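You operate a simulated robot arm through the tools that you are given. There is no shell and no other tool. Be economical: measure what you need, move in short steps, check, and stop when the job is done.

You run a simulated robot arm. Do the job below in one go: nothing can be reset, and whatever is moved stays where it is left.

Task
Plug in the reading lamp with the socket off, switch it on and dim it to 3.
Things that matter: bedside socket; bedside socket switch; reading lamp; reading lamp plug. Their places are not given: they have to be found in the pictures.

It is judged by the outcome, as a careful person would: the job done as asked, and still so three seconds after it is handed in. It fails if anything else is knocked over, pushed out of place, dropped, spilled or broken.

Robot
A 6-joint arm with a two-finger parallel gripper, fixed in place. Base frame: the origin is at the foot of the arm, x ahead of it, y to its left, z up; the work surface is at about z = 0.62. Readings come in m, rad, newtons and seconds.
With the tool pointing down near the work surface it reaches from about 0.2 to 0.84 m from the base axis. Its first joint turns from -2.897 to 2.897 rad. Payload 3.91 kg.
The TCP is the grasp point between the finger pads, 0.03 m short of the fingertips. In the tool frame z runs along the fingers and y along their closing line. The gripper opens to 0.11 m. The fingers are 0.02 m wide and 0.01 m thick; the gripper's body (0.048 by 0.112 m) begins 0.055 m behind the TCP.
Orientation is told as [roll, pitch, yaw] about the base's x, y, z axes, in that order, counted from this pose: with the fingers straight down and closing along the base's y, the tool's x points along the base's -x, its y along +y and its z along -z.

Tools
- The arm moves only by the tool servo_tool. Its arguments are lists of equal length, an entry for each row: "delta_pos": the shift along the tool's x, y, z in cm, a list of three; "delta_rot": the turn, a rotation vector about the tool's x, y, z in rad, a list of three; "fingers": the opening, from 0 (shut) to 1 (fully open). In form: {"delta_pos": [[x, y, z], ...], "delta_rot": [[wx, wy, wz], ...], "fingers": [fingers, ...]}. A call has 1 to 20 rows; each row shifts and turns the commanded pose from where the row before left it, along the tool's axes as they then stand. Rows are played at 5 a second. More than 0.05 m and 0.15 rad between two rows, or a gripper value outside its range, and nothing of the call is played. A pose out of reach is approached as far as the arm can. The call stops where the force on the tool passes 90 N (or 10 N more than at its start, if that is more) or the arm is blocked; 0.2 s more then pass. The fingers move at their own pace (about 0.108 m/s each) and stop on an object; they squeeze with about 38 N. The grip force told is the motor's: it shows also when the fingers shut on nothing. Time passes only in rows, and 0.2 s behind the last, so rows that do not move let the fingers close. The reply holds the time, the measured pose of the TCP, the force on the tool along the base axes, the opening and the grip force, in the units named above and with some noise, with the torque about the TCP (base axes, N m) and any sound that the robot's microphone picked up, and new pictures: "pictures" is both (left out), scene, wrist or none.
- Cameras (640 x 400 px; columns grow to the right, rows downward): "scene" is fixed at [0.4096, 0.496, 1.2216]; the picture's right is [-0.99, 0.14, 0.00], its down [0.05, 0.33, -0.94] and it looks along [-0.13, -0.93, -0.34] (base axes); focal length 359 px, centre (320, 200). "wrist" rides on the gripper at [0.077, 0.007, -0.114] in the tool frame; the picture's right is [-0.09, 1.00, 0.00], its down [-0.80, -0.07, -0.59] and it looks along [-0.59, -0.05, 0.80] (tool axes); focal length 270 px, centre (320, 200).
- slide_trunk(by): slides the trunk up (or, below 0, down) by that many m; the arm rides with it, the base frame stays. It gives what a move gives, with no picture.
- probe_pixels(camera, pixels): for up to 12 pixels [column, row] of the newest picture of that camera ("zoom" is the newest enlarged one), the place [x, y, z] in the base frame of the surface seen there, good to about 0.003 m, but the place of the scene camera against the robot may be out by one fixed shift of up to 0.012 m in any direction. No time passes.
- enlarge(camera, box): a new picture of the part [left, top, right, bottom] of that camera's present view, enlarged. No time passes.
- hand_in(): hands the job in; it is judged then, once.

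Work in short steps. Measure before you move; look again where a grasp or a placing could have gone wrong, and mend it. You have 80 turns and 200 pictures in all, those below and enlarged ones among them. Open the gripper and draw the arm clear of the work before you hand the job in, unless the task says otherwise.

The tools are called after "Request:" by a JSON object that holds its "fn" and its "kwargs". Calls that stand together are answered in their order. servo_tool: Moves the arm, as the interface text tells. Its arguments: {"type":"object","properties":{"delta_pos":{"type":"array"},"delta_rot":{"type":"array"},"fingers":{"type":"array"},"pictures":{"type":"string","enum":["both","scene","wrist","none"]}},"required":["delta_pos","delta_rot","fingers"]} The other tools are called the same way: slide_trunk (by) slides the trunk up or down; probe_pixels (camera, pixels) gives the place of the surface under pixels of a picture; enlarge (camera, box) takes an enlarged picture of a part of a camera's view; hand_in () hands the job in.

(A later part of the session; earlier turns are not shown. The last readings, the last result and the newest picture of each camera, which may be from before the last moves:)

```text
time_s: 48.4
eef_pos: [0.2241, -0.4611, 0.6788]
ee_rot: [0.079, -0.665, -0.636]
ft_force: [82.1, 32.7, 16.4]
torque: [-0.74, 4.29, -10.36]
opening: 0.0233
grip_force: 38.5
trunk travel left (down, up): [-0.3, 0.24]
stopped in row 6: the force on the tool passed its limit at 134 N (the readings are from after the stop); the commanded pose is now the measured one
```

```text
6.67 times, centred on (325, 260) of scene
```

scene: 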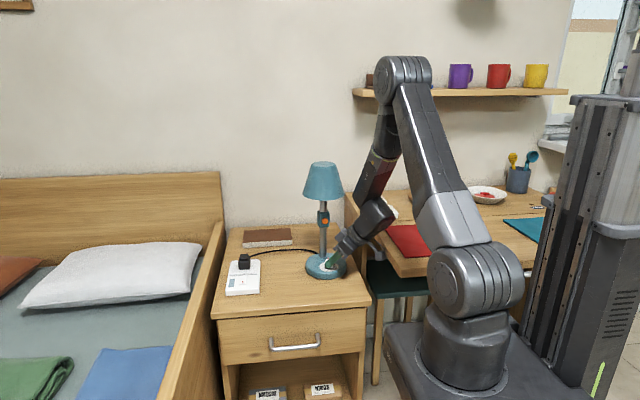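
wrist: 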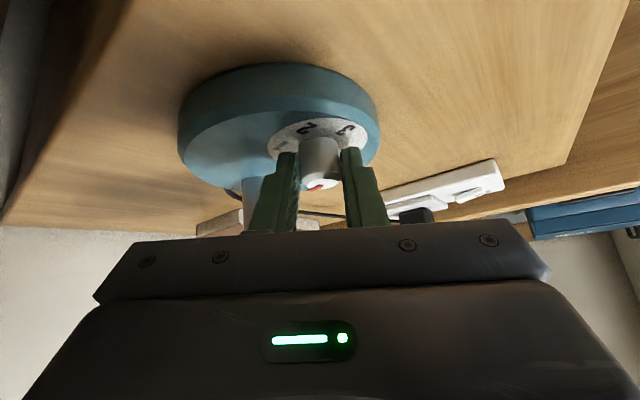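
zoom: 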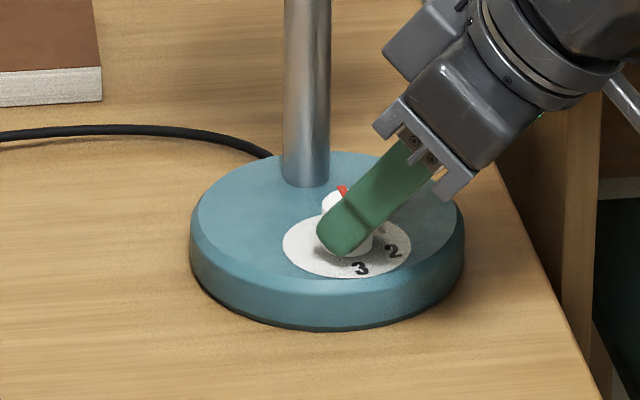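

The knob hit its 0 stop, and the lamp is upright about 2.5 cm from its first place. I open the fingers to release the strain and back out along the tool axis.

Request:
{"fn": "servo_tool", "kwargs": {"delta_pos": [[0, 0, 0], [0, 0, 0], [0, 0, -2], [0, 0, -3], [0, 0, -3], [0, 0, 0]], "delta_rot": [[0, 0, 0], [0, 0, 0], [0, 0, 0], [0, 0, 0], [0, 0, 0], [0, 0, 0]], "fingers": [0.5, 0.5, 0.5, 0.5, 0.5, 0.5]}}

Request:
{"fn": "enlarge", "kwargs": {"camera": "scene", "box": [225, 150, 365, 290]}}

```text
time_s: 48.7
eef_pos: [0.2235, -0.4633, 0.6777]
ee_rot: [0.099, -0.666, -0.663]
ft_force: [77.5, 20.3, 7.3]
torque: [-0.45, 3.83, -9.13]
opening: 0.055
grip_force: 0.1
trunk travel left (down, up): [-0.3, 0.24]
stopped in row 1: the force on the tool passed its limit at 104 N (the readings are from after the stop); the commanded pose is now the measured one
```

scene: 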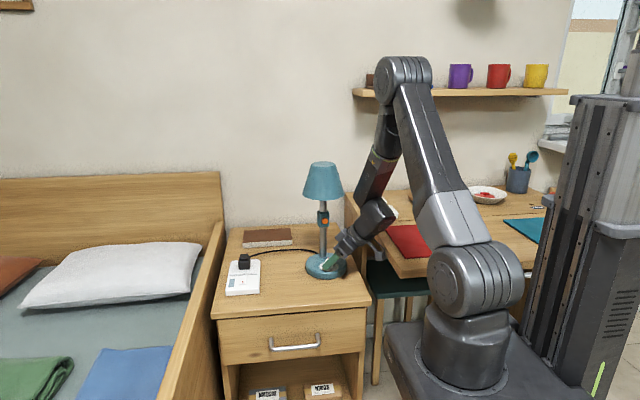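
wrist: 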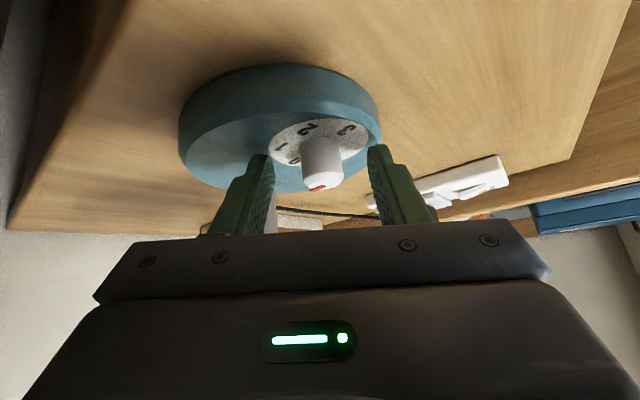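

```text
2.86 times, centred on (295, 220) of scene
```

zoom: 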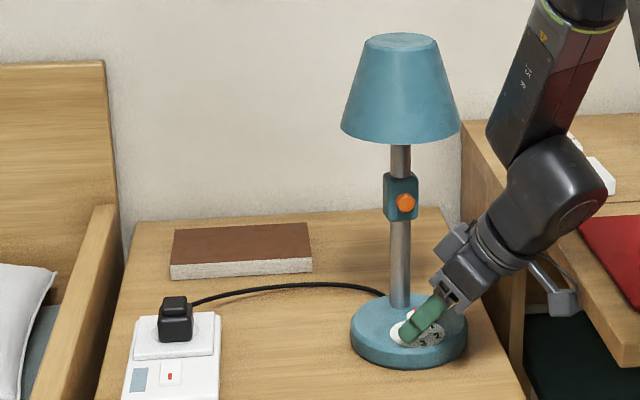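

With the fingers open the tool still reads 77 N in +x; the torque places that contact at the wrist camera, pressed against the desk's side. I shift +x 1 cm off it, then rise straight up so the knob slides out from between the pads.

Request:
{"fn": "servo_tool", "kwargs": {"delta_pos": [[-0.3, 0.35, 0.2], [-0.3, 0.35, 0.2], [-1.2, 0, -1.6], [-1.2, 0, -1.6], [-1.2, 0, -1.6], [-1.8, 0, -2.4], [0, 0, 0]], "delta_rot": [[0, 0, 0], [0, 0, 0], [0, 0, 0], [0, 0, 0], [0, 0, 0], [0, 0, 0], [0, 0, 0]], "fingers": [0.6, 0.6, 0.6, 0.6, 0.6, 0.6, 0.6]}}

Request:
{"fn": "enlarge", "kwargs": {"camera": "scene", "box": [225, 150, 425, 290]}}

```text
time_s: 50.3
eef_pos: [0.2213, -0.467, 0.769]
ee_rot: [0.087, -0.663, -0.651]
ft_force: [-0.9, 0.9, -0.5]
torque: [0.02, 0.03, 0.02]
opening: 0.0662
grip_force: 0.1
trunk travel left (down, up): [-0.3, 0.24]
```

scene: 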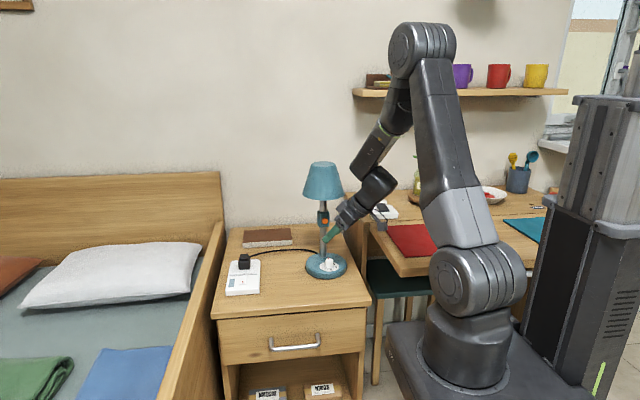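
wrist: 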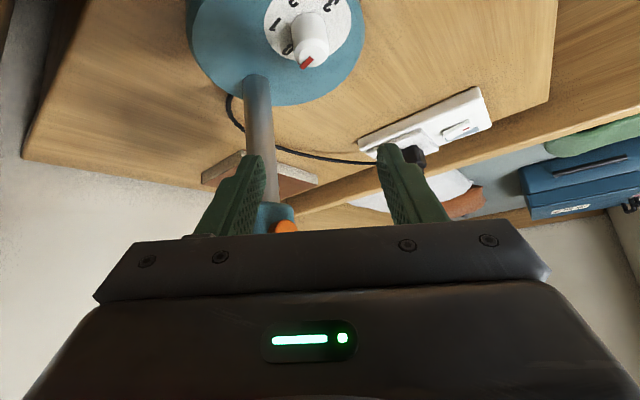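

```text
2.86 times, centred on (325, 220) of scene
```

zoom: 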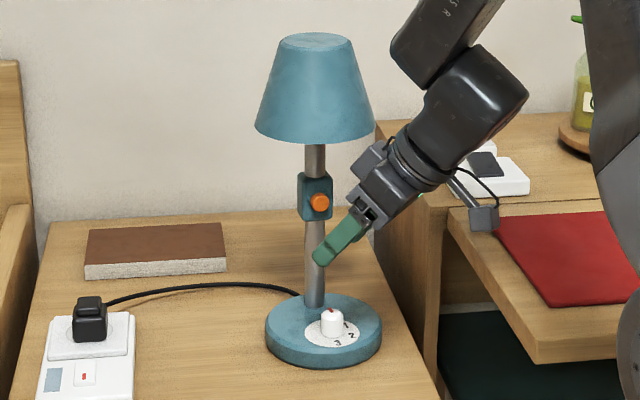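

The tool is free and the lamp is upright, moved only about 1–1.5 cm. I draw back toward +y, straighten to yaw -90° with 0.5 lean, and go higher so I can lower the trunk (less folded elbow) before retrying.

Request:
{"fn": "servo_tool", "kwargs": {"delta_pos": [[-1.13, 2.94, -2.04], [-1.13, 2.94, -2.04], [-1.13, 2.94, -2.04], [-1.13, 2.94, -2.04], [0, 0, 0], [0, 0, 0], [0, 0, 0], [0, 0, 0], [0, 0, 0], [0, 0, 0], [0, 0, 0], [0, 0, 0], [0, 0, 0], [0, 0, 0], [-1.8, 0, -3.29], [-1.8, 0, -3.29], [-1.8, 0, -3.29], [-1.8, 0, -3.29], [0, 0, 0]], "delta_rot": [[0, 0, 0], [0, 0, 0], [0, 0, 0], [0, 0, 0], [0.087, 0, 0], [0, 0.0815, 0], [0, 0.0815, 0], [0.063, 0, 0.1153], [0.063, 0, 0.1153], [0.063, 0, 0.1153], [0.063, 0, 0.1153], [0.063, 0, 0.1153], [0.063, 0, 0.1153], [0.063, 0, 0.1153], [0, 0, 0], [0, 0, 0], [0, 0, 0], [0, 0, 0], [0, 0, 0]], "fingers": [0.5, 0.5, 0.5, 0.5, 0.5, 0.5, 0.5, 0.5, 0.5, 0.5, 0.5, 0.5, 0.5, 0.5, 0.5, 0.5, 0.5, 0.5, 0.5]}}

```text
time_s: 54.3
eef_pos: [0.2695, -0.3659, 1.0205]
ee_rot: [0.004, -0.501, -1.573]
ft_force: [-0.3, -0.5, 0.0]
torque: [0.0, 0.01, 0.03]
opening: 0.0552
grip_force: 0.1
trunk travel left (down, up): [-0.3, 0.24]
```

scene: 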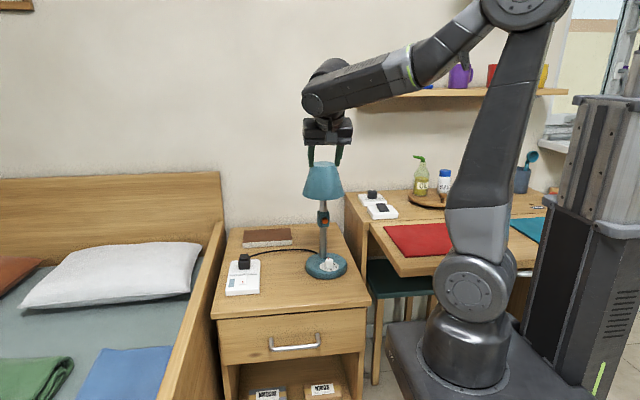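
wrist: 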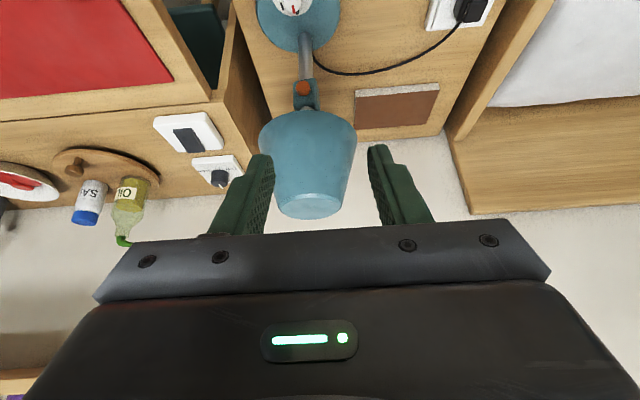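

All standing and clear. I lower the trunk by 0.15 m (the tool rides down beside the lamp's front, at y -0.366).

Request:
{"fn": "slide_trunk", "kwargs": {"by": -0.15}}

```text
time_s: 56.0
eef_pos: [0.2703, -0.3666, 0.8698]
ee_rot: [0.003, -0.503, -1.572]
ft_force: [1.0, 0.0, 0.4]
torque: [-0.01, -0.01, 0.01]
opening: 0.0552
grip_force: 0.0
trunk travel left (down, up): [-0.15, 0.39]
```

I approach to see the knob from this pose and measure its new place.

Request:
{"fn": "servo_tool", "kwargs": {"delta_pos": [[0.72, -0.67, 3.4], [0.72, -0.67, 3.4], [0.72, -0.67, 3.4], [0, 0, 0]], "delta_rot": [[0, 0, 0], [0, 0, 0], [0, 0, 0], [0, 0, 0]], "fingers": [0.5, 0.5, 0.5, 0.5]}}

Request:
{"fn": "enlarge", "kwargs": {"camera": "wrist", "box": [220, 30, 440, 190]}}

Request:
{"fn": "enlarge", "kwargs": {"camera": "scene", "box": [270, 150, 380, 285]}}

```text
time_s: 57.0
eef_pos: [0.2495, -0.3965, 0.7688]
ee_rot: [0.005, -0.502, -1.573]
ft_force: [-0.5, 0.0, -0.5]
torque: [-0.02, 0.02, -0.03]
opening: 0.0549
grip_force: 0.1
trunk travel left (down, up): [-0.15, 0.39]
```

scene: 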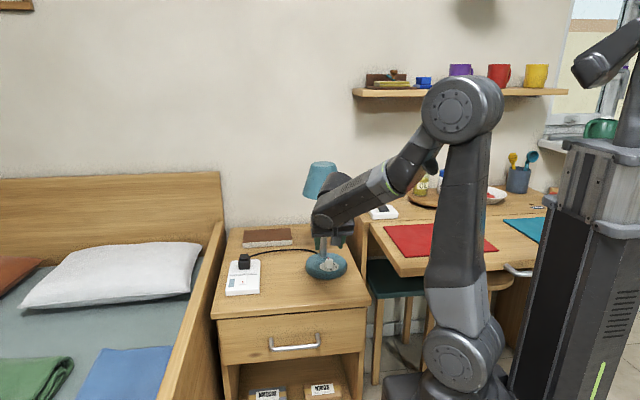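
wrist: 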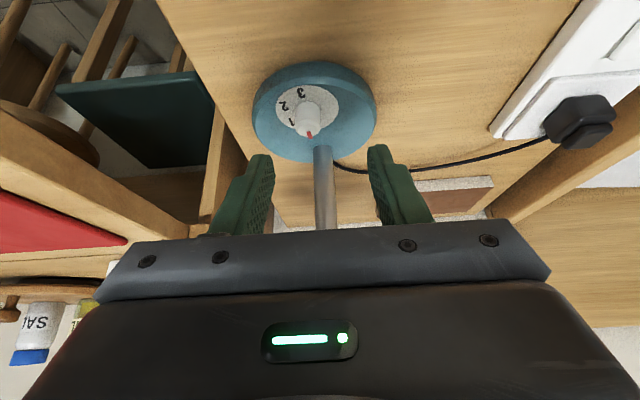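

```text
2.50 times, centred on (330, 110) of wrist
```

zoom: 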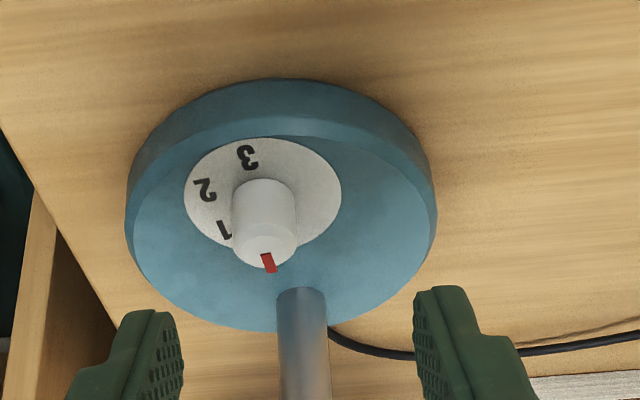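

```text
2.96 times, centred on (325, 218) of scene
```

zoom: 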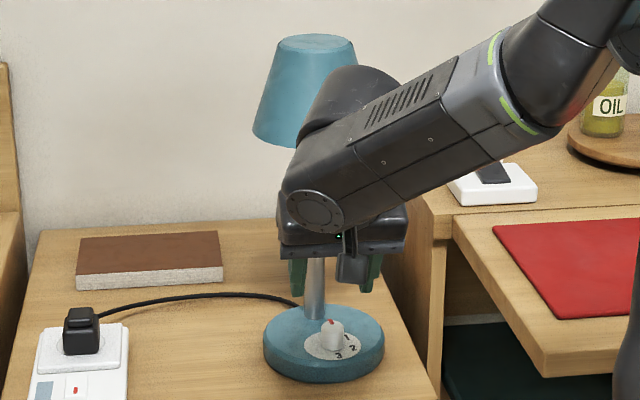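

The knob is now at about (0.238,-0.465), pointer at 0, lamp turned only ~7°. I turn to lean direction 120° and go to the pre-grasp point.

Request:
{"fn": "servo_tool", "kwargs": {"delta_pos": [[0, 0, 0], [0, 0, 0], [0, 0, 0], [0, 0, 0], [0.26, -2.21, 1.8], [0.26, -2.21, 1.8], [0, 0, 0]], "delta_rot": [[-0.0627, 0, -0.115], [-0.0627, 0, -0.115], [-0.0627, 0, -0.115], [-0.0627, 0, -0.115], [0, 0, 0], [0, 0, 0], [0, 0, 0]], "fingers": [0.5, 0.5, 0.5, 0.5, 0.5, 0.5, 0.5]}}

Request:
{"fn": "enlarge", "kwargs": {"camera": "wrist", "box": [200, 60, 440, 240]}}

```text
time_s: 58.6
eef_pos: [0.2194, -0.4302, 0.7345]
ee_rot: [-0.001, -0.503, -1.049]
ft_force: [-0.5, 0.0, 0.3]
torque: [0.02, -0.03, 0.02]
opening: 0.0551
grip_force: 0.1
trunk travel left (down, up): [-0.15, 0.39]
```

scene: 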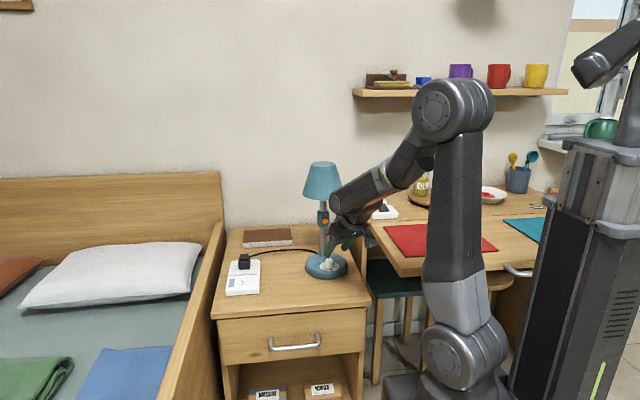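
wrist: 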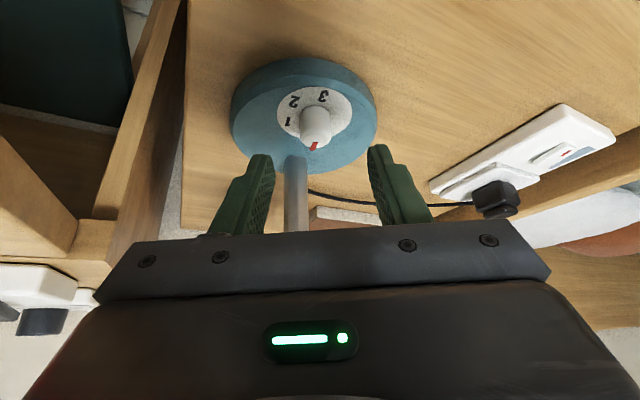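

```text
2.22 times, centred on (320, 150) of wrist
```

zoom: 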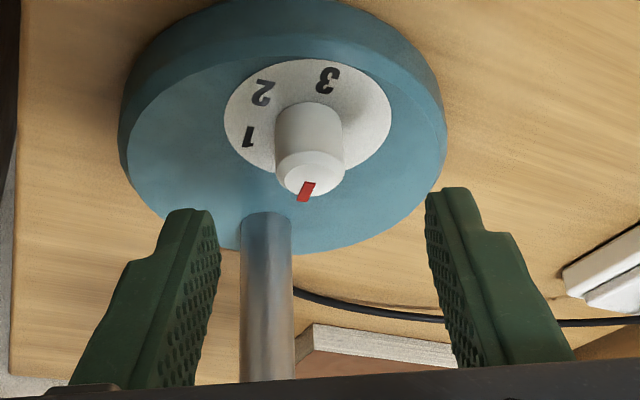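

The knob is about 3 mm off toward -closing; I trim that, advance a little, and rehearse the 60° turn in the air above the knob, and back, to test the reach.

Request:
{"fn": "servo_tool", "kwargs": {"delta_pos": [[0, -0.27, 2.5], [0, 0.38, 0], [0, 0.38, 0], [0, 0.38, 0], [0, 0.38, 0], [0, 0.38, 0], [0, 0.38, 0], [0, 0.38, 0], [0, 0.38, 0], [0, 0, 0], [-0.044, -0.38, 0.024], [-0.044, -0.38, 0.024], [-0.044, -0.38, 0.024], [-0.044, -0.38, 0.024], [-0.044, -0.38, 0.024], [-0.044, -0.38, 0.024], [-0.044, -0.38, 0.024], [-0.044, -0.38, 0.024], [0, 0, 0]], "delta_rot": [[0, 0, 0], [0.0627, 0, 0.115], [0.0627, 0, 0.115], [0.0627, 0, 0.115], [0.0627, 0, 0.115], [0.0627, 0, 0.115], [0.0627, 0, 0.115], [0.0627, 0, 0.115], [0.0627, 0, 0.115], [0, 0, 0], [-0.0627, 0, -0.115], [-0.0627, 0, -0.115], [-0.0627, 0, -0.115], [-0.0627, 0, -0.115], [-0.0627, 0, -0.115], [-0.0627, 0, -0.115], [-0.0627, 0, -0.115], [-0.0627, 0, -0.115], [0, 0, 0]], "fingers": [0.5, 0.5, 0.5, 0.5, 0.5, 0.5, 0.5, 0.5, 0.5, 0.5, 0.5, 0.5, 0.5, 0.5, 0.5, 0.5, 0.5, 0.5, 0.5]}}

Request:
{"fn": "enlarge", "kwargs": {"camera": "wrist", "box": [200, 60, 440, 240]}}

```text
time_s: 62.6
eef_pos: [0.2214, -0.4396, 0.7136]
ee_rot: [0.001, -0.502, -1.047]
ft_force: [0.3, 0.8, -1.0]
torque: [-0.01, 0.0, -0.01]
opening: 0.0548
grip_force: 0.2
trunk travel left (down, up): [-0.15, 0.39]
```

scene: 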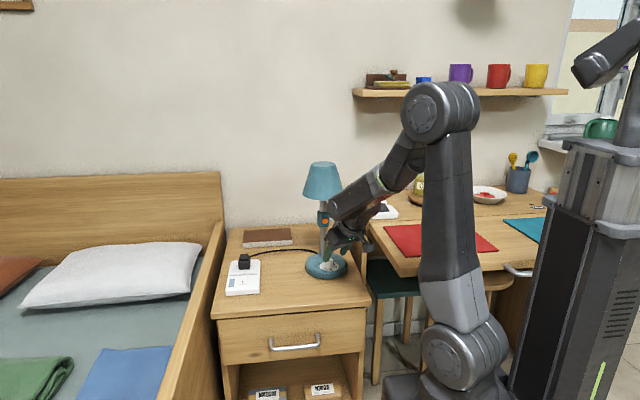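
wrist: 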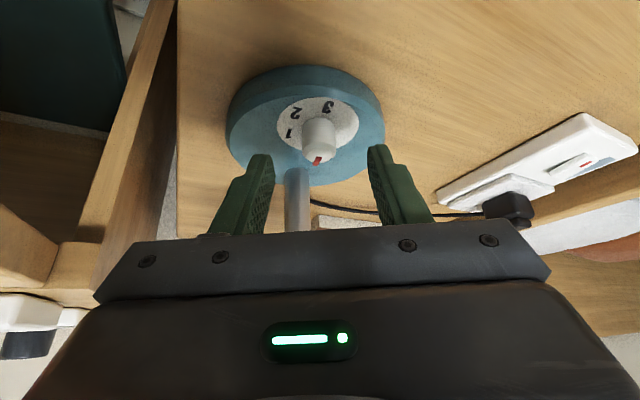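

```text
2.22 times, centred on (320, 150) of wrist
```

zoom: 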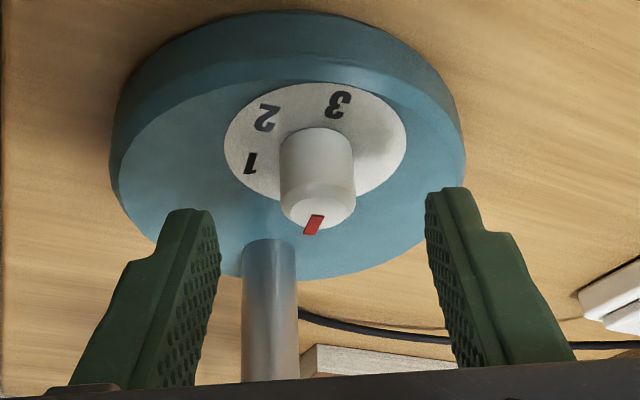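

The rehearsal stayed within reach, and the knob is centred. I advance 3.6 cm and close on it.

Request:
{"fn": "servo_tool", "kwargs": {"delta_pos": [[0, 0, 2], [0, 0, 1.6], [0, 0, 0], [0, 0, 0], [0, 0, 0]], "delta_rot": [[0, 0, 0], [0, 0, 0], [0, 0, 0], [0, 0, 0], [0, 0, 0]], "fingers": [0.5, 0.5, 0.35, 0, 0], "pictures": "wrist"}}

```text
time_s: 63.8
eef_pos: [0.2302, -0.4569, 0.6824]
ee_rot: [0.002, -0.505, -1.046]
ft_force: [0.5, -1.9, 0.5]
torque: [-0.22, -0.13, 0.01]
opening: 0.0229
grip_force: 38.3
trunk travel left (down, up): [-0.15, 0.39]
```

wrist: 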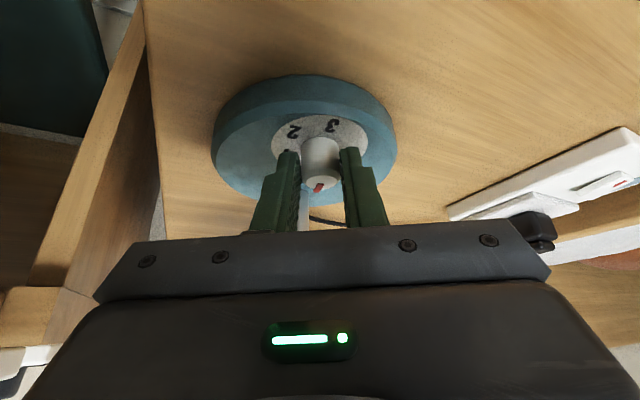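

Gripped (22.9 mm). I turn 60° clockwise about the knob axis.

Request:
{"fn": "servo_tool", "kwargs": {"delta_pos": [[0, 0.157, 0], [0, 0.157, 0], [0, 0.157, 0], [0, 0.157, 0], [0, 0.157, 0], [0, 0.157, 0], [0, 0.157, 0], [0, 0.157, 0], [0, 0, 0]], "delta_rot": [[0.0627, 0, 0.115], [0.0627, 0, 0.115], [0.0627, 0, 0.115], [0.0627, 0, 0.115], [0.0627, 0, 0.115], [0.0627, 0, 0.115], [0.0627, 0, 0.115], [0.0627, 0, 0.115], [0, 0, 0]], "fingers": [0, 0, 0, 0, 0, 0, 0, 0, 0]}}

Request:
{"fn": "enlarge", "kwargs": {"camera": "wrist", "box": [200, 60, 440, 240]}}

```text
time_s: 65.8
eef_pos: [0.2438, -0.4558, 0.6845]
ee_rot: [0.006, -0.5, -2.098]
ft_force: [5.4, -3.2, 19.3]
torque: [-0.79, 0.3, 0.11]
opening: 0.0226
grip_force: 37.9
trunk travel left (down, up): [-0.15, 0.39]
```

scene: 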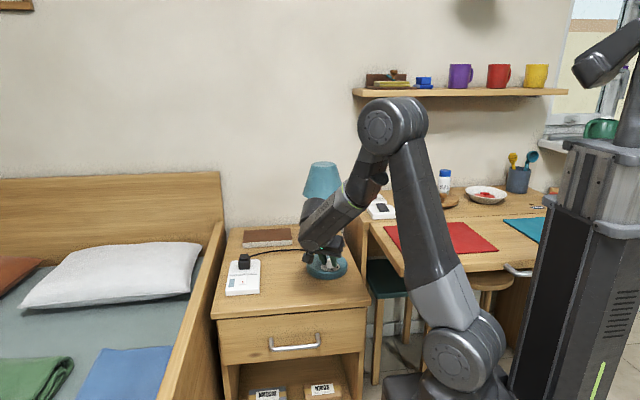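
wrist: 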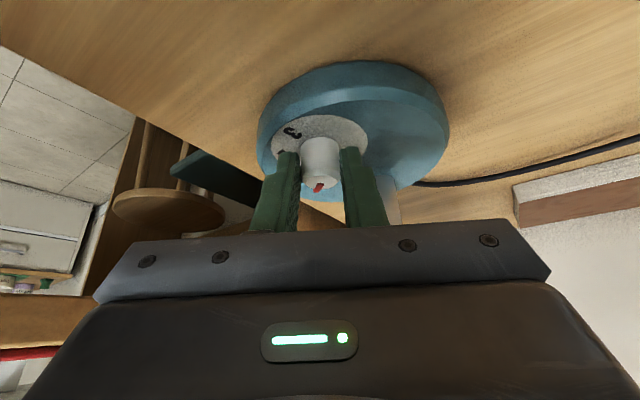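

```text
2.22 times, centred on (320, 150) of wrist
```

zoom: 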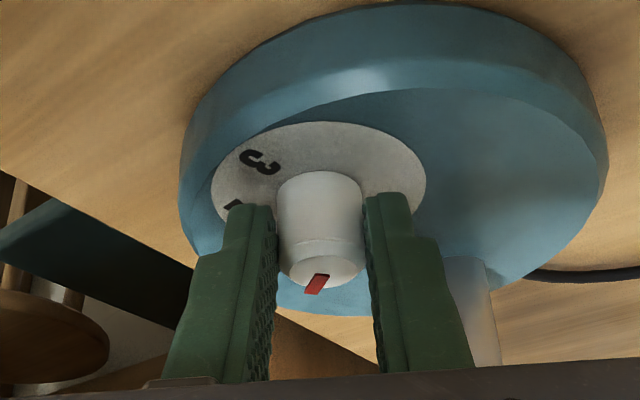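

The knob turned 60° (pointer now at 1). I open, back out, rotate back and re-approach for the next 60°.

Request:
{"fn": "servo_tool", "kwargs": {"delta_pos": [[0, 0, 0], [0, 0, 0], [0, 0, -2], [0, 0, -1.6], [-0.044, -0.38, 0.024], [-0.044, -0.38, 0.024], [-0.044, -0.38, 0.024], [-0.044, -0.38, 0.024], [-0.044, -0.38, 0.024], [-0.044, -0.38, 0.024], [-0.044, -0.38, 0.024], [-0.044, -0.38, 0.024], [0, 0, 0]], "delta_rot": [[0, 0, 0], [0, 0, 0], [0, 0, 0], [0, 0, 0], [-0.0627, 0, -0.115], [-0.0627, 0, -0.115], [-0.0627, 0, -0.115], [-0.0627, 0, -0.115], [-0.0627, 0, -0.115], [-0.0627, 0, -0.115], [-0.0627, 0, -0.115], [-0.0627, 0, -0.115], [0, 0, 0]], "fingers": [0.5, 0.5, 0.5, 0.5, 0.5, 0.5, 0.5, 0.5, 0.5, 0.5, 0.5, 0.5, 0.5]}}

Request:
{"fn": "enlarge", "kwargs": {"camera": "wrist", "box": [200, 60, 440, 240]}}

```text
time_s: 68.6
eef_pos: [0.2219, -0.4419, 0.7136]
ee_rot: [0.001, -0.503, -1.047]
ft_force: [0.6, 0.0, -0.6]
torque: [0.02, 0.01, -0.01]
opening: 0.0551
grip_force: 0.0
trunk travel left (down, up): [-0.15, 0.39]
```

scene: 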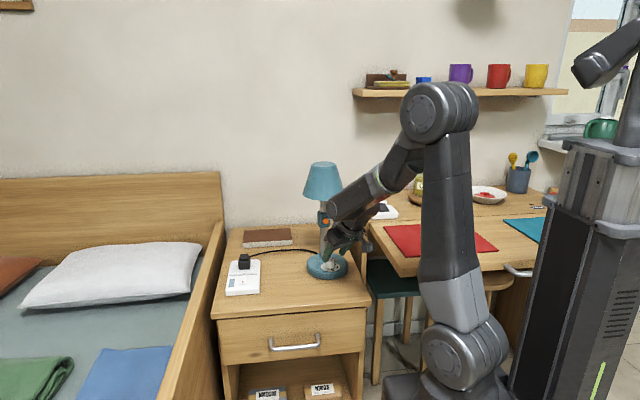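
wrist: 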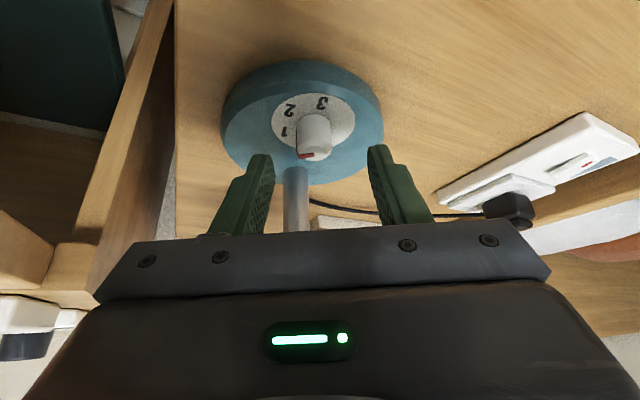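

```text
2.22 times, centred on (320, 150) of wrist
```

zoom: 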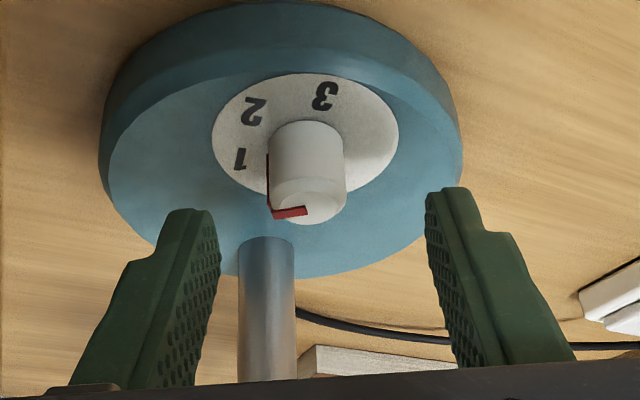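

Pointer sits at about 1; the lamp isn't lit. I trim -3 mm (closing) and +3 mm (tool x), advance and grip again.

Request:
{"fn": "servo_tool", "kwargs": {"delta_pos": [[0.25, -0.3, 0], [0, 0, 2], [0, 0, 1.6], [0, 0, 0], [0, 0, 0], [0, 0, 0]], "delta_rot": [[0, 0, 0], [0, 0, 0], [0, 0, 0], [0, 0, 0], [0, 0, 0], [0, 0, 0]], "fingers": [0.5, 0.5, 0.5, 0.35, 0, 0], "pictures": "wrist"}}

Request:
{"fn": "servo_tool", "kwargs": {"delta_pos": [[0, 0.157, 0], [0, 0.157, 0], [0, 0.157, 0], [0, 0.157, 0], [0, 0.157, 0], [0, 0.157, 0], [0, 0.157, 0], [0, 0.157, 0], [0, 0, 0]], "delta_rot": [[0.0627, 0, 0.115], [0.0627, 0, 0.115], [0.0627, 0, 0.115], [0.0627, 0, 0.115], [0.0627, 0, 0.115], [0.0627, 0, 0.115], [0.0627, 0, 0.115], [0.0627, 0, 0.115], [0, 0, 0]], "fingers": [0, 0, 0, 0, 0, 0, 0, 0, 0]}}

```text
time_s: 70.0
eef_pos: [0.2267, -0.4564, 0.6819]
ee_rot: [0.002, -0.503, -1.047]
ft_force: [0.0, -2.0, 0.1]
torque: [-0.26, -0.1, 0.03]
opening: 0.0229
grip_force: 38.0
trunk travel left (down, up): [-0.15, 0.39]
```

wrist: 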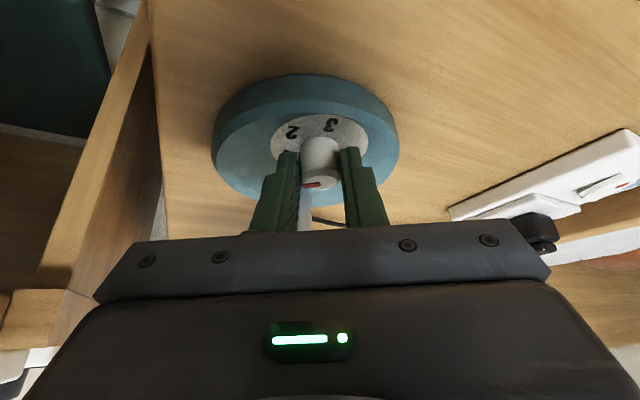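

```text
time_s: 72.0
eef_pos: [0.2407, -0.4547, 0.682]
ee_rot: [0.005, -0.498, -2.099]
ft_force: [5.5, -5.4, 21.9]
torque: [-0.69, 0.34, 0.09]
opening: 0.023
grip_force: 38.2
trunk travel left (down, up): [-0.15, 0.39]
```

scene: 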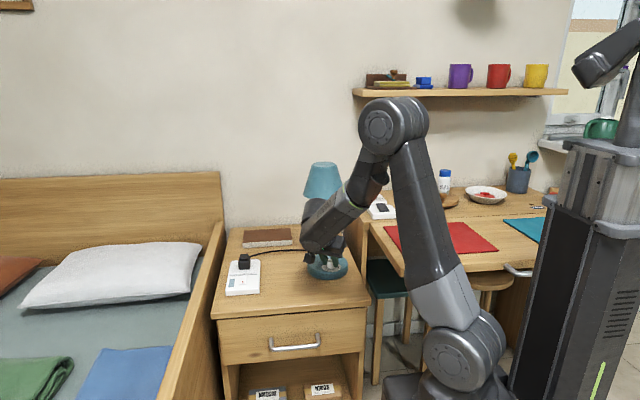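
wrist: 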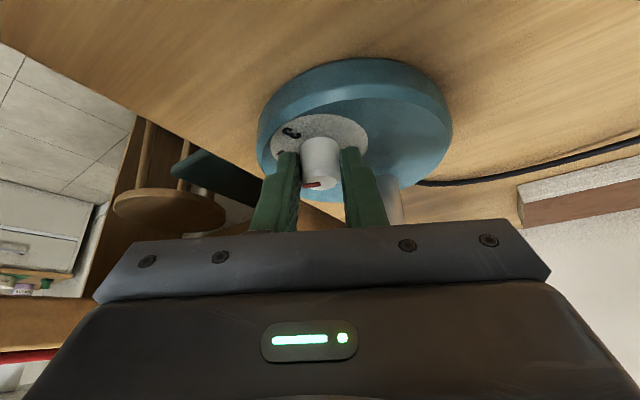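

Second 60° done without trouble (pointer should be at 2). I open, back out, rotate back and look.

Request:
{"fn": "servo_tool", "kwargs": {"delta_pos": [[0, 0, 0], [0, 0, 0], [0, 0, -2], [0, 0, -1.6], [-0.044, -0.38, 0.024], [-0.044, -0.38, 0.024], [-0.044, -0.38, 0.024], [-0.044, -0.38, 0.024], [-0.044, -0.38, 0.024], [-0.044, -0.38, 0.024], [-0.044, -0.38, 0.024], [-0.044, -0.38, 0.024], [0, 0, 0]], "delta_rot": [[0, 0, 0], [0, 0, 0], [0, 0, 0], [0, 0, 0], [-0.0627, 0, -0.115], [-0.0627, 0, -0.115], [-0.0627, 0, -0.115], [-0.0627, 0, -0.115], [-0.0627, 0, -0.115], [-0.0627, 0, -0.115], [-0.0627, 0, -0.115], [-0.0627, 0, -0.115], [0, 0, 0]], "fingers": [0.5, 0.5, 0.5, 0.5, 0.5, 0.5, 0.5, 0.5, 0.5, 0.5, 0.5, 0.5, 0.5], "pictures": "wrist"}}

Request:
{"fn": "enlarge", "kwargs": {"camera": "wrist", "box": [200, 60, 440, 240]}}

```text
time_s: 74.8
eef_pos: [0.2184, -0.4418, 0.7131]
ee_rot: [0.002, -0.502, -1.045]
ft_force: [0.0, -0.3, -0.2]
torque: [0.02, 0.0, 0.03]
opening: 0.055
grip_force: 0.1
trunk travel left (down, up): [-0.15, 0.39]
```

wrist: 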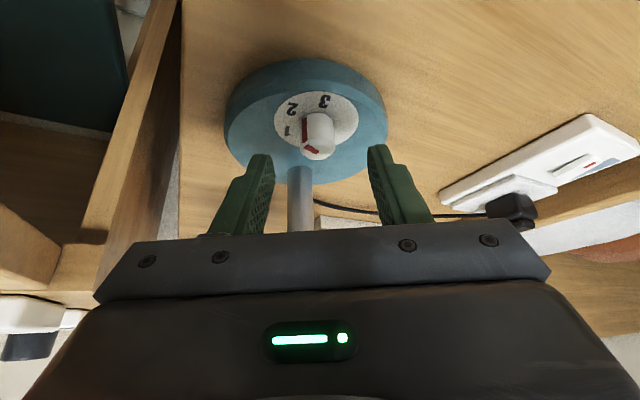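

```text
2.22 times, centred on (320, 150) of wrist
```

zoom: 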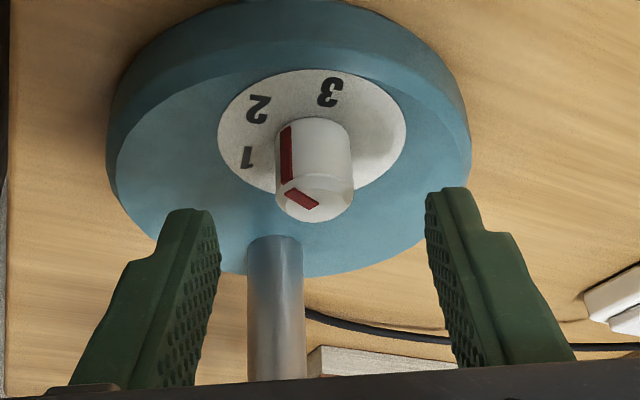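

Pointer is at 2. I make the same grip for the last 60° to 3.

Request:
{"fn": "servo_tool", "kwargs": {"delta_pos": [[0.2, -0.1, 0], [0, 0, 2], [0, 0, 1.6], [0, 0, 0], [0, 0, 0], [0, 0, 0]], "delta_rot": [[0, 0, 0], [0, 0, 0], [0, 0, 0], [0, 0, 0], [0, 0, 0], [0, 0, 0]], "fingers": [0.5, 0.5, 0.5, 0.35, 0, 0], "pictures": "none"}}

Request:
{"fn": "servo_tool", "kwargs": {"delta_pos": [[0, 0.157, 0], [0, 0.157, 0], [0, 0.157, 0], [0, 0.157, 0], [0, 0.157, 0], [0, 0.157, 0], [0, 0.157, 0], [0, 0.157, 0], [0, 0, 0]], "delta_rot": [[0.0627, 0, 0.115], [0.0627, 0, 0.115], [0.0627, 0, 0.115], [0.0627, 0, 0.115], [0.0627, 0, 0.115], [0.0627, 0, 0.115], [0.0627, 0, 0.115], [0.0627, 0, 0.115], [0, 0, 0]], "fingers": [0, 0, 0, 0, 0, 0, 0, 0, 0], "pictures": "wrist"}}

Request:
{"fn": "servo_tool", "kwargs": {"delta_pos": [[0, 0, 0], [0, 0, 0], [0, 0, -2], [0, 0, -1.6], [-0.044, -0.38, 0.024], [-0.044, -0.38, 0.024], [-0.044, -0.38, 0.024], [-0.044, -0.38, 0.024], [0, 0, 0]], "delta_rot": [[0, 0, 0], [0, 0, 0], [0, 0, 0], [0, 0, 0], [-0.0627, 0, -0.115], [-0.0627, 0, -0.115], [-0.0627, 0, -0.115], [-0.0627, 0, -0.115], [0, 0, 0]], "fingers": [0.5, 0.5, 0.5, 0.5, 0.5, 0.5, 0.5, 0.5, 0.5]}}

Request:
{"fn": "enlarge", "kwargs": {"camera": "wrist", "box": [200, 60, 440, 240]}}

```text
time_s: 76.2
eef_pos: [0.2251, -0.4564, 0.6794]
ee_rot: [0.002, -0.502, -1.047]
ft_force: [1.0, -1.2, -0.6]
torque: [-0.24, -0.14, -0.03]
opening: 0.0229
grip_force: 38.3
trunk travel left (down, up): [-0.15, 0.39]
```

```text
time_s: 78.2
eef_pos: [0.2372, -0.4556, 0.6804]
ee_rot: [0.004, -0.497, -2.098]
ft_force: [1.9, 0.0, 2.7]
torque: [-0.46, 0.24, 0.17]
opening: 0.0229
grip_force: 38.2
trunk travel left (down, up): [-0.15, 0.39]
```

wrist: 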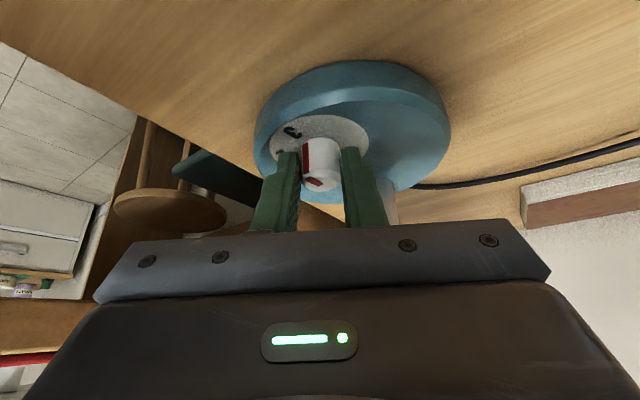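

```text
time_s: 80.2
eef_pos: [0.2302, -0.4361, 0.712]
ee_rot: [0.004, -0.501, -1.572]
ft_force: [0.2, -1.0, 0.1]
torque: [0.03, 0.01, 0.01]
opening: 0.0548
grip_force: 0.1
trunk travel left (down, up): [-0.15, 0.39]
```

scene: 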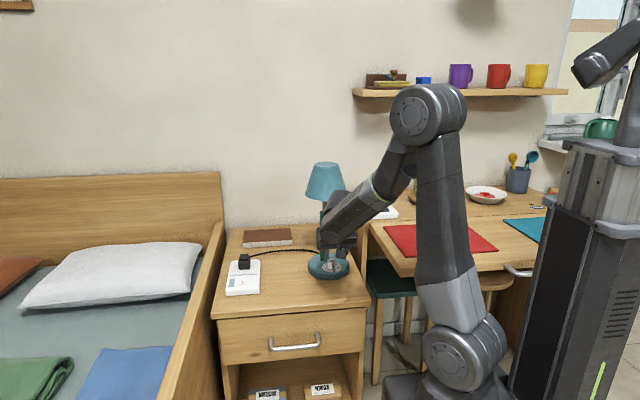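
wrist: 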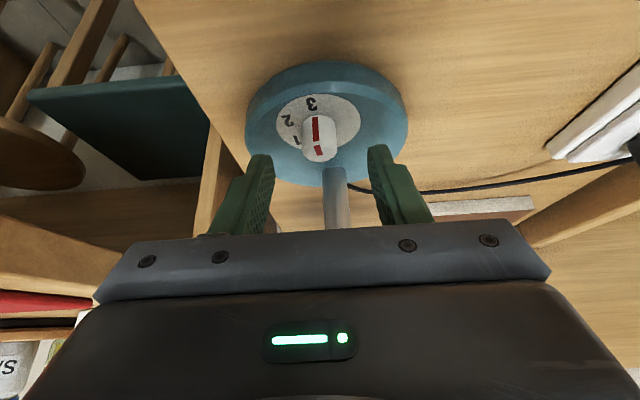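

```text
2.22 times, centred on (320, 150) of wrist
```

zoom: 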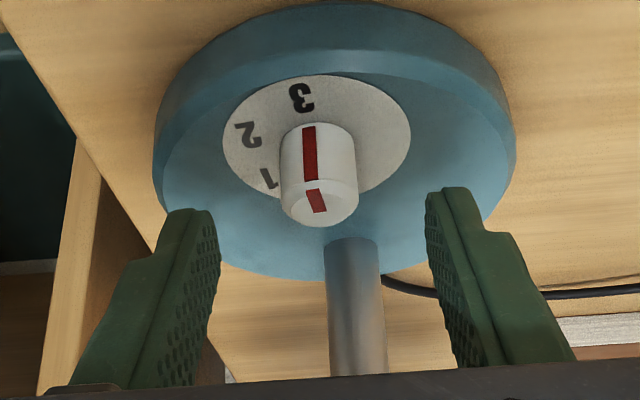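

The pointer is at 3. The lamp is still unlit, so its orange button on the stem must be pressed. I back off toward +y, close the fingers and lean further (about 1.0 rad) to see the button.

Request:
{"fn": "servo_tool", "kwargs": {"delta_pos": [[1.65, 0.5, -3.94], [1.65, 0.5, -3.94], [1.65, 0.5, -3.94], [0, 0, 0], [0, 0, 0], [0, 0, 0], [0, 0, 0], [0, 0, 0]], "delta_rot": [[0, 0, 0], [0, 0, 0], [0, 0, 0], [0, -0.125, 0], [0, -0.125, 0], [0, -0.125, 0], [0, -0.125, 0], [0, 0, 0]], "fingers": [0.5, 0.5, 0.5, 0, 0, 0, 0, 0]}}

Request:
{"fn": "enlarge", "kwargs": {"camera": "wrist", "box": [200, 60, 440, 240]}}

Request:
{"fn": "enlarge", "kwargs": {"camera": "scene", "box": [225, 150, 365, 290]}}

```text
time_s: 82.0
eef_pos: [0.2459, -0.3367, 0.7914]
ee_rot: [0.004, -1.002, -1.575]
ft_force: [0.1, -0.1, 0.4]
torque: [-0.04, -0.01, 0.03]
opening: 0.0002
grip_force: 37.8
trunk travel left (down, up): [-0.15, 0.39]
```

scene: 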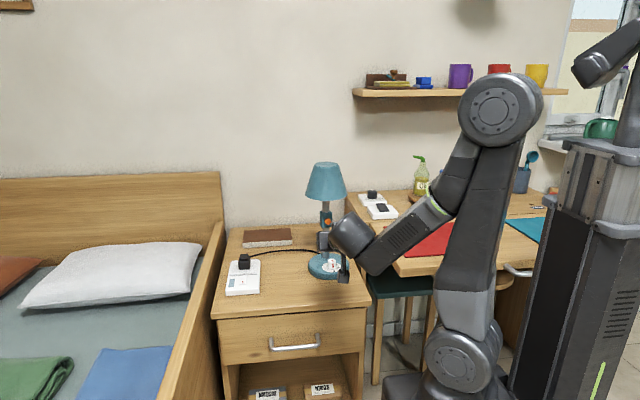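
wrist: 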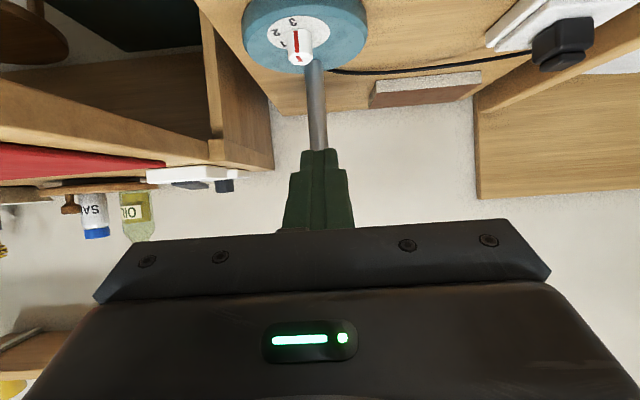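

```text
2.22 times, centred on (320, 150) of wrist
```

zoom: 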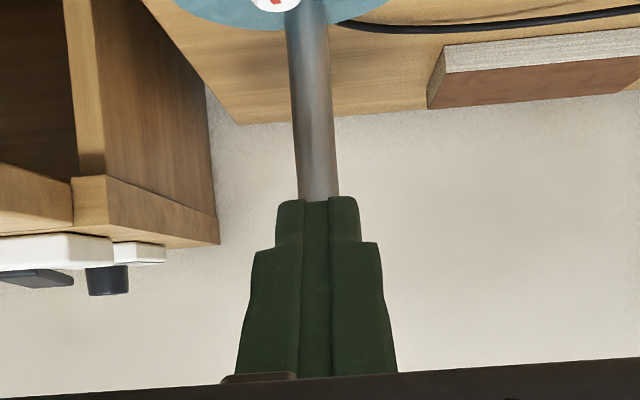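

```text
2.86 times, centred on (295, 220) of scene
```

zoom: 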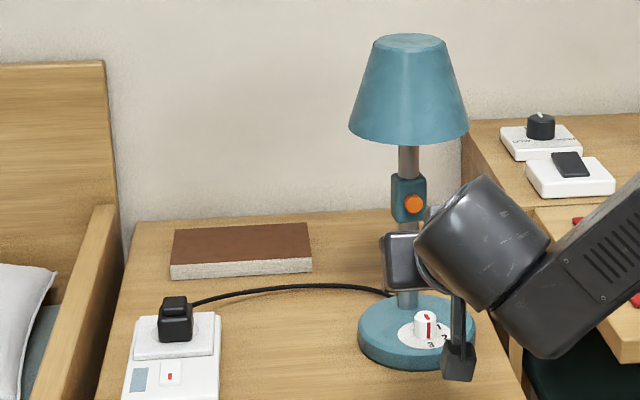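

The button shows at scene (328,221), unobstructed. I probe it and its housing.

Request:
{"fn": "probe_pixels", "kwargs": {"camera": "scene", "pixels": [[327.8, 221.3], [327.8, 218.8], [327.8, 224], [325.3, 221.3], [330.3, 221.3], [323, 214], [329, 214], [322, 226], [326, 204]]}}

Request:
{"fn": "enlarge", "kwargs": {"camera": "scene", "box": [310, 205, 346, 235]}}

```text
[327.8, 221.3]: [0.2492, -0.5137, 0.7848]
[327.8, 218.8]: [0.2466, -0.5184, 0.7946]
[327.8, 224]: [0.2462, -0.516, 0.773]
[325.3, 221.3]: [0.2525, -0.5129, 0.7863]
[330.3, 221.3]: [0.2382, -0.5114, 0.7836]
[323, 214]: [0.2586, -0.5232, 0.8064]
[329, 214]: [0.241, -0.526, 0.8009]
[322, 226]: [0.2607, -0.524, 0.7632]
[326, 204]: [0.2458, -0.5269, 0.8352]
```

```text
13.33 times, centred on (328, 220) of scene
```

zoom: 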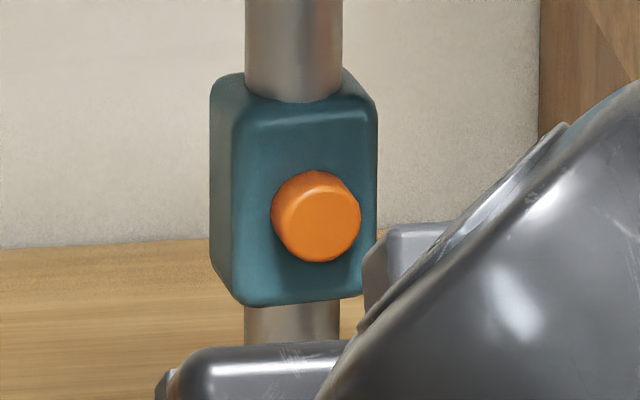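

The button centre is about (0.238,-0.514,0.784) in robot terms, 2 cm wide. I move the closed fingertips to ~1.3 cm in front of it.

Request:
{"fn": "servo_tool", "kwargs": {"delta_pos": [[-2.3, -0.25, 3.59], [-2.3, -0.25, 3.59], [-2.3, -0.25, 3.59], [0, 0, 0]], "delta_rot": [[0, 0, 0], [0, 0, 0], [0, 0, 0], [0, 0, 0]], "fingers": [0, 0, 0, 0]}}

Request:
{"fn": "enlarge", "kwargs": {"camera": "scene", "box": [290, 150, 370, 290]}}

Request:
{"fn": "enlarge", "kwargs": {"camera": "wrist", "box": [220, 60, 420, 240]}}

```text
time_s: 83.0
eef_pos: [0.2383, -0.4653, 0.7916]
ee_rot: [0.006, -0.999, -1.575]
ft_force: [0.4, 1.3, 1.3]
torque: [0.0, -0.02, -0.01]
opening: 0.0002
grip_force: 37.6
trunk travel left (down, up): [-0.15, 0.39]
```

scene: 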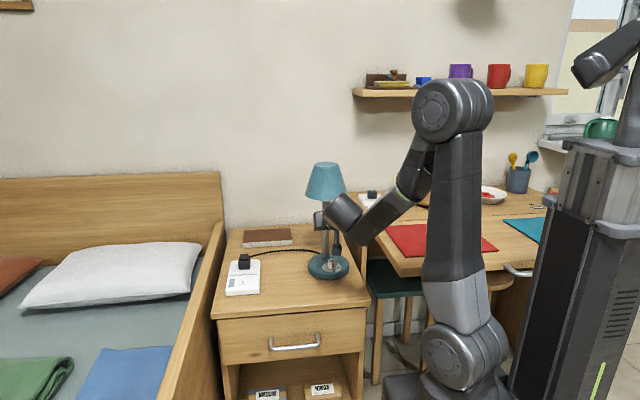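
wrist: 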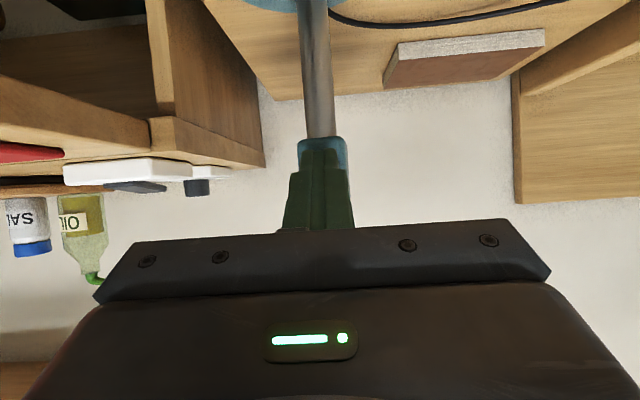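

```text
2.86 times, centred on (330, 220) of scene
```

zoom: 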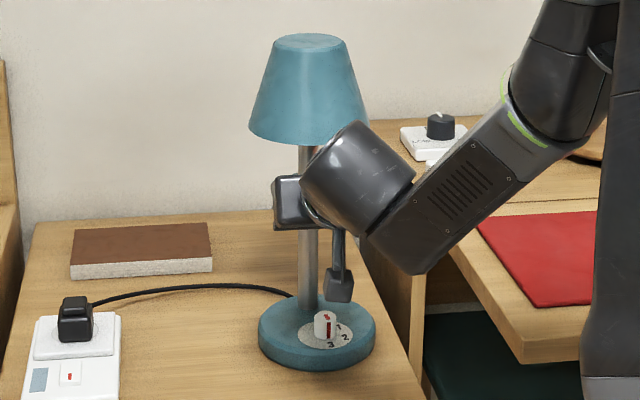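

```text
2.22 times, centred on (320, 150) of wrist
```

zoom: 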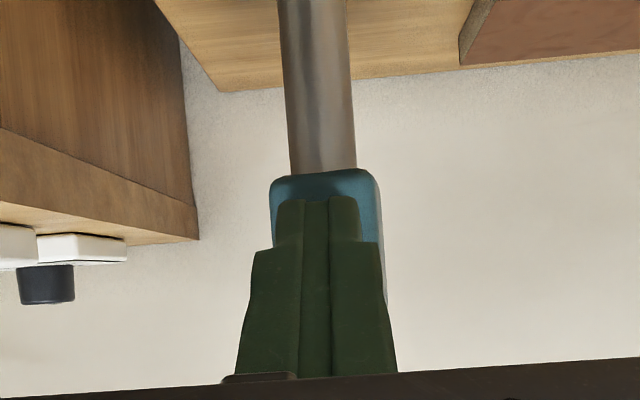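

Fingertips are on the button's line (2 mm left of it); I trim +2 mm x and move 1.6 cm toward it, then read force.

Request:
{"fn": "servo_tool", "kwargs": {"delta_pos": [[-0.65, 0.2, 1.01], [-0.215, 0, 0.336], [0, 0, 0]], "delta_rot": [[0, 0, 0], [0, 0, 0], [0, 0, 0]], "fingers": [0, 0, 0], "pictures": "none"}}

Request:
{"fn": "servo_tool", "kwargs": {"delta_pos": [[-0.108, 0, 0.168], [0, 0, 0]], "delta_rot": [[0, 0, 0], [0, 0, 0]], "fingers": [0, 0], "pictures": "none"}}

Request:
{"fn": "servo_tool", "kwargs": {"delta_pos": [[-0.108, 0, 0.168], [0, 0, 0]], "delta_rot": [[0, 0, 0], [0, 0, 0]], "fingers": [0, 0]}}

Request:
{"fn": "enlarge", "kwargs": {"camera": "scene", "box": [290, 150, 370, 290]}}

```text
time_s: 83.8
eef_pos: [0.2422, -0.48, 0.7913]
ee_rot: [0.004, -1.0, -1.575]
ft_force: [-0.3, 1.7, 0.1]
torque: [0.0, -0.02, 0.03]
opening: 0.0
grip_force: 37.5
trunk travel left (down, up): [-0.15, 0.39]
```

```text
time_s: 84.4
eef_pos: [0.2403, -0.4816, 0.7902]
ee_rot: [0.005, -1.002, -1.575]
ft_force: [0.3, 1.5, 1.2]
torque: [0.03, -0.02, 0.0]
opening: 0.0
grip_force: 37.2
trunk travel left (down, up): [-0.15, 0.39]
```

```text
time_s: 85.0
eef_pos: [0.2411, -0.4843, 0.7905]
ee_rot: [0.004, -1.002, -1.576]
ft_force: [0.4, 1.8, 0.0]
torque: [0.01, -0.04, 0.01]
opening: 0.0
grip_force: 37.6
trunk travel left (down, up): [-0.15, 0.39]
```

scene: 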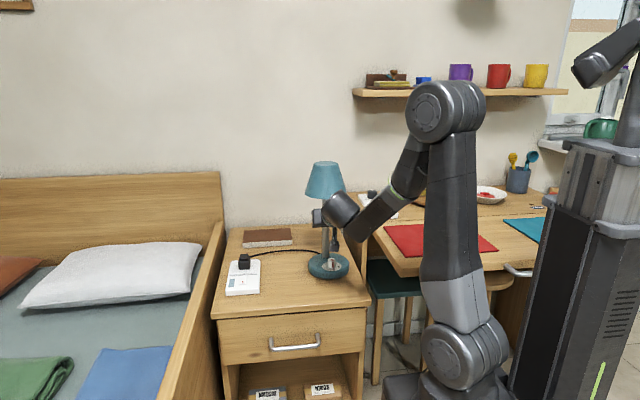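
wrist: 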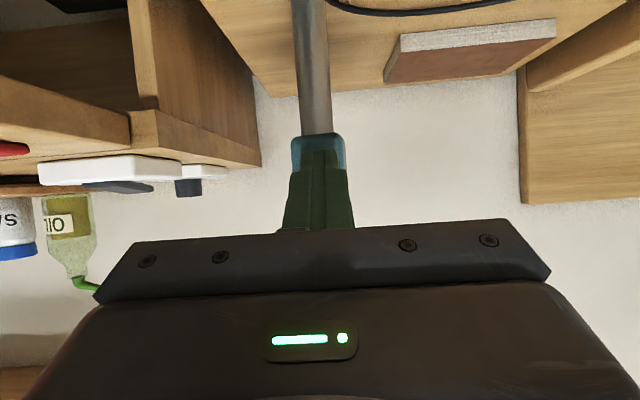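

```text
2.86 times, centred on (330, 220) of scene
```

zoom: 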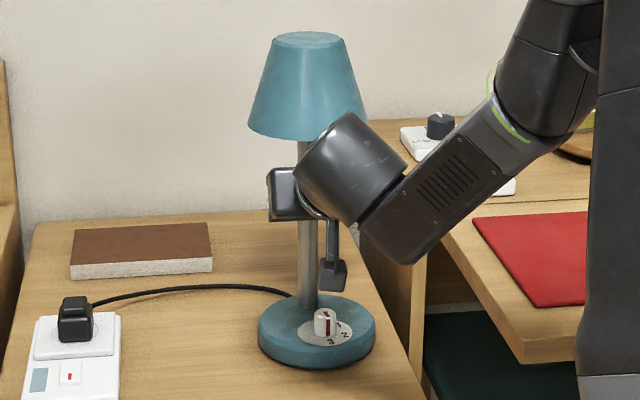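

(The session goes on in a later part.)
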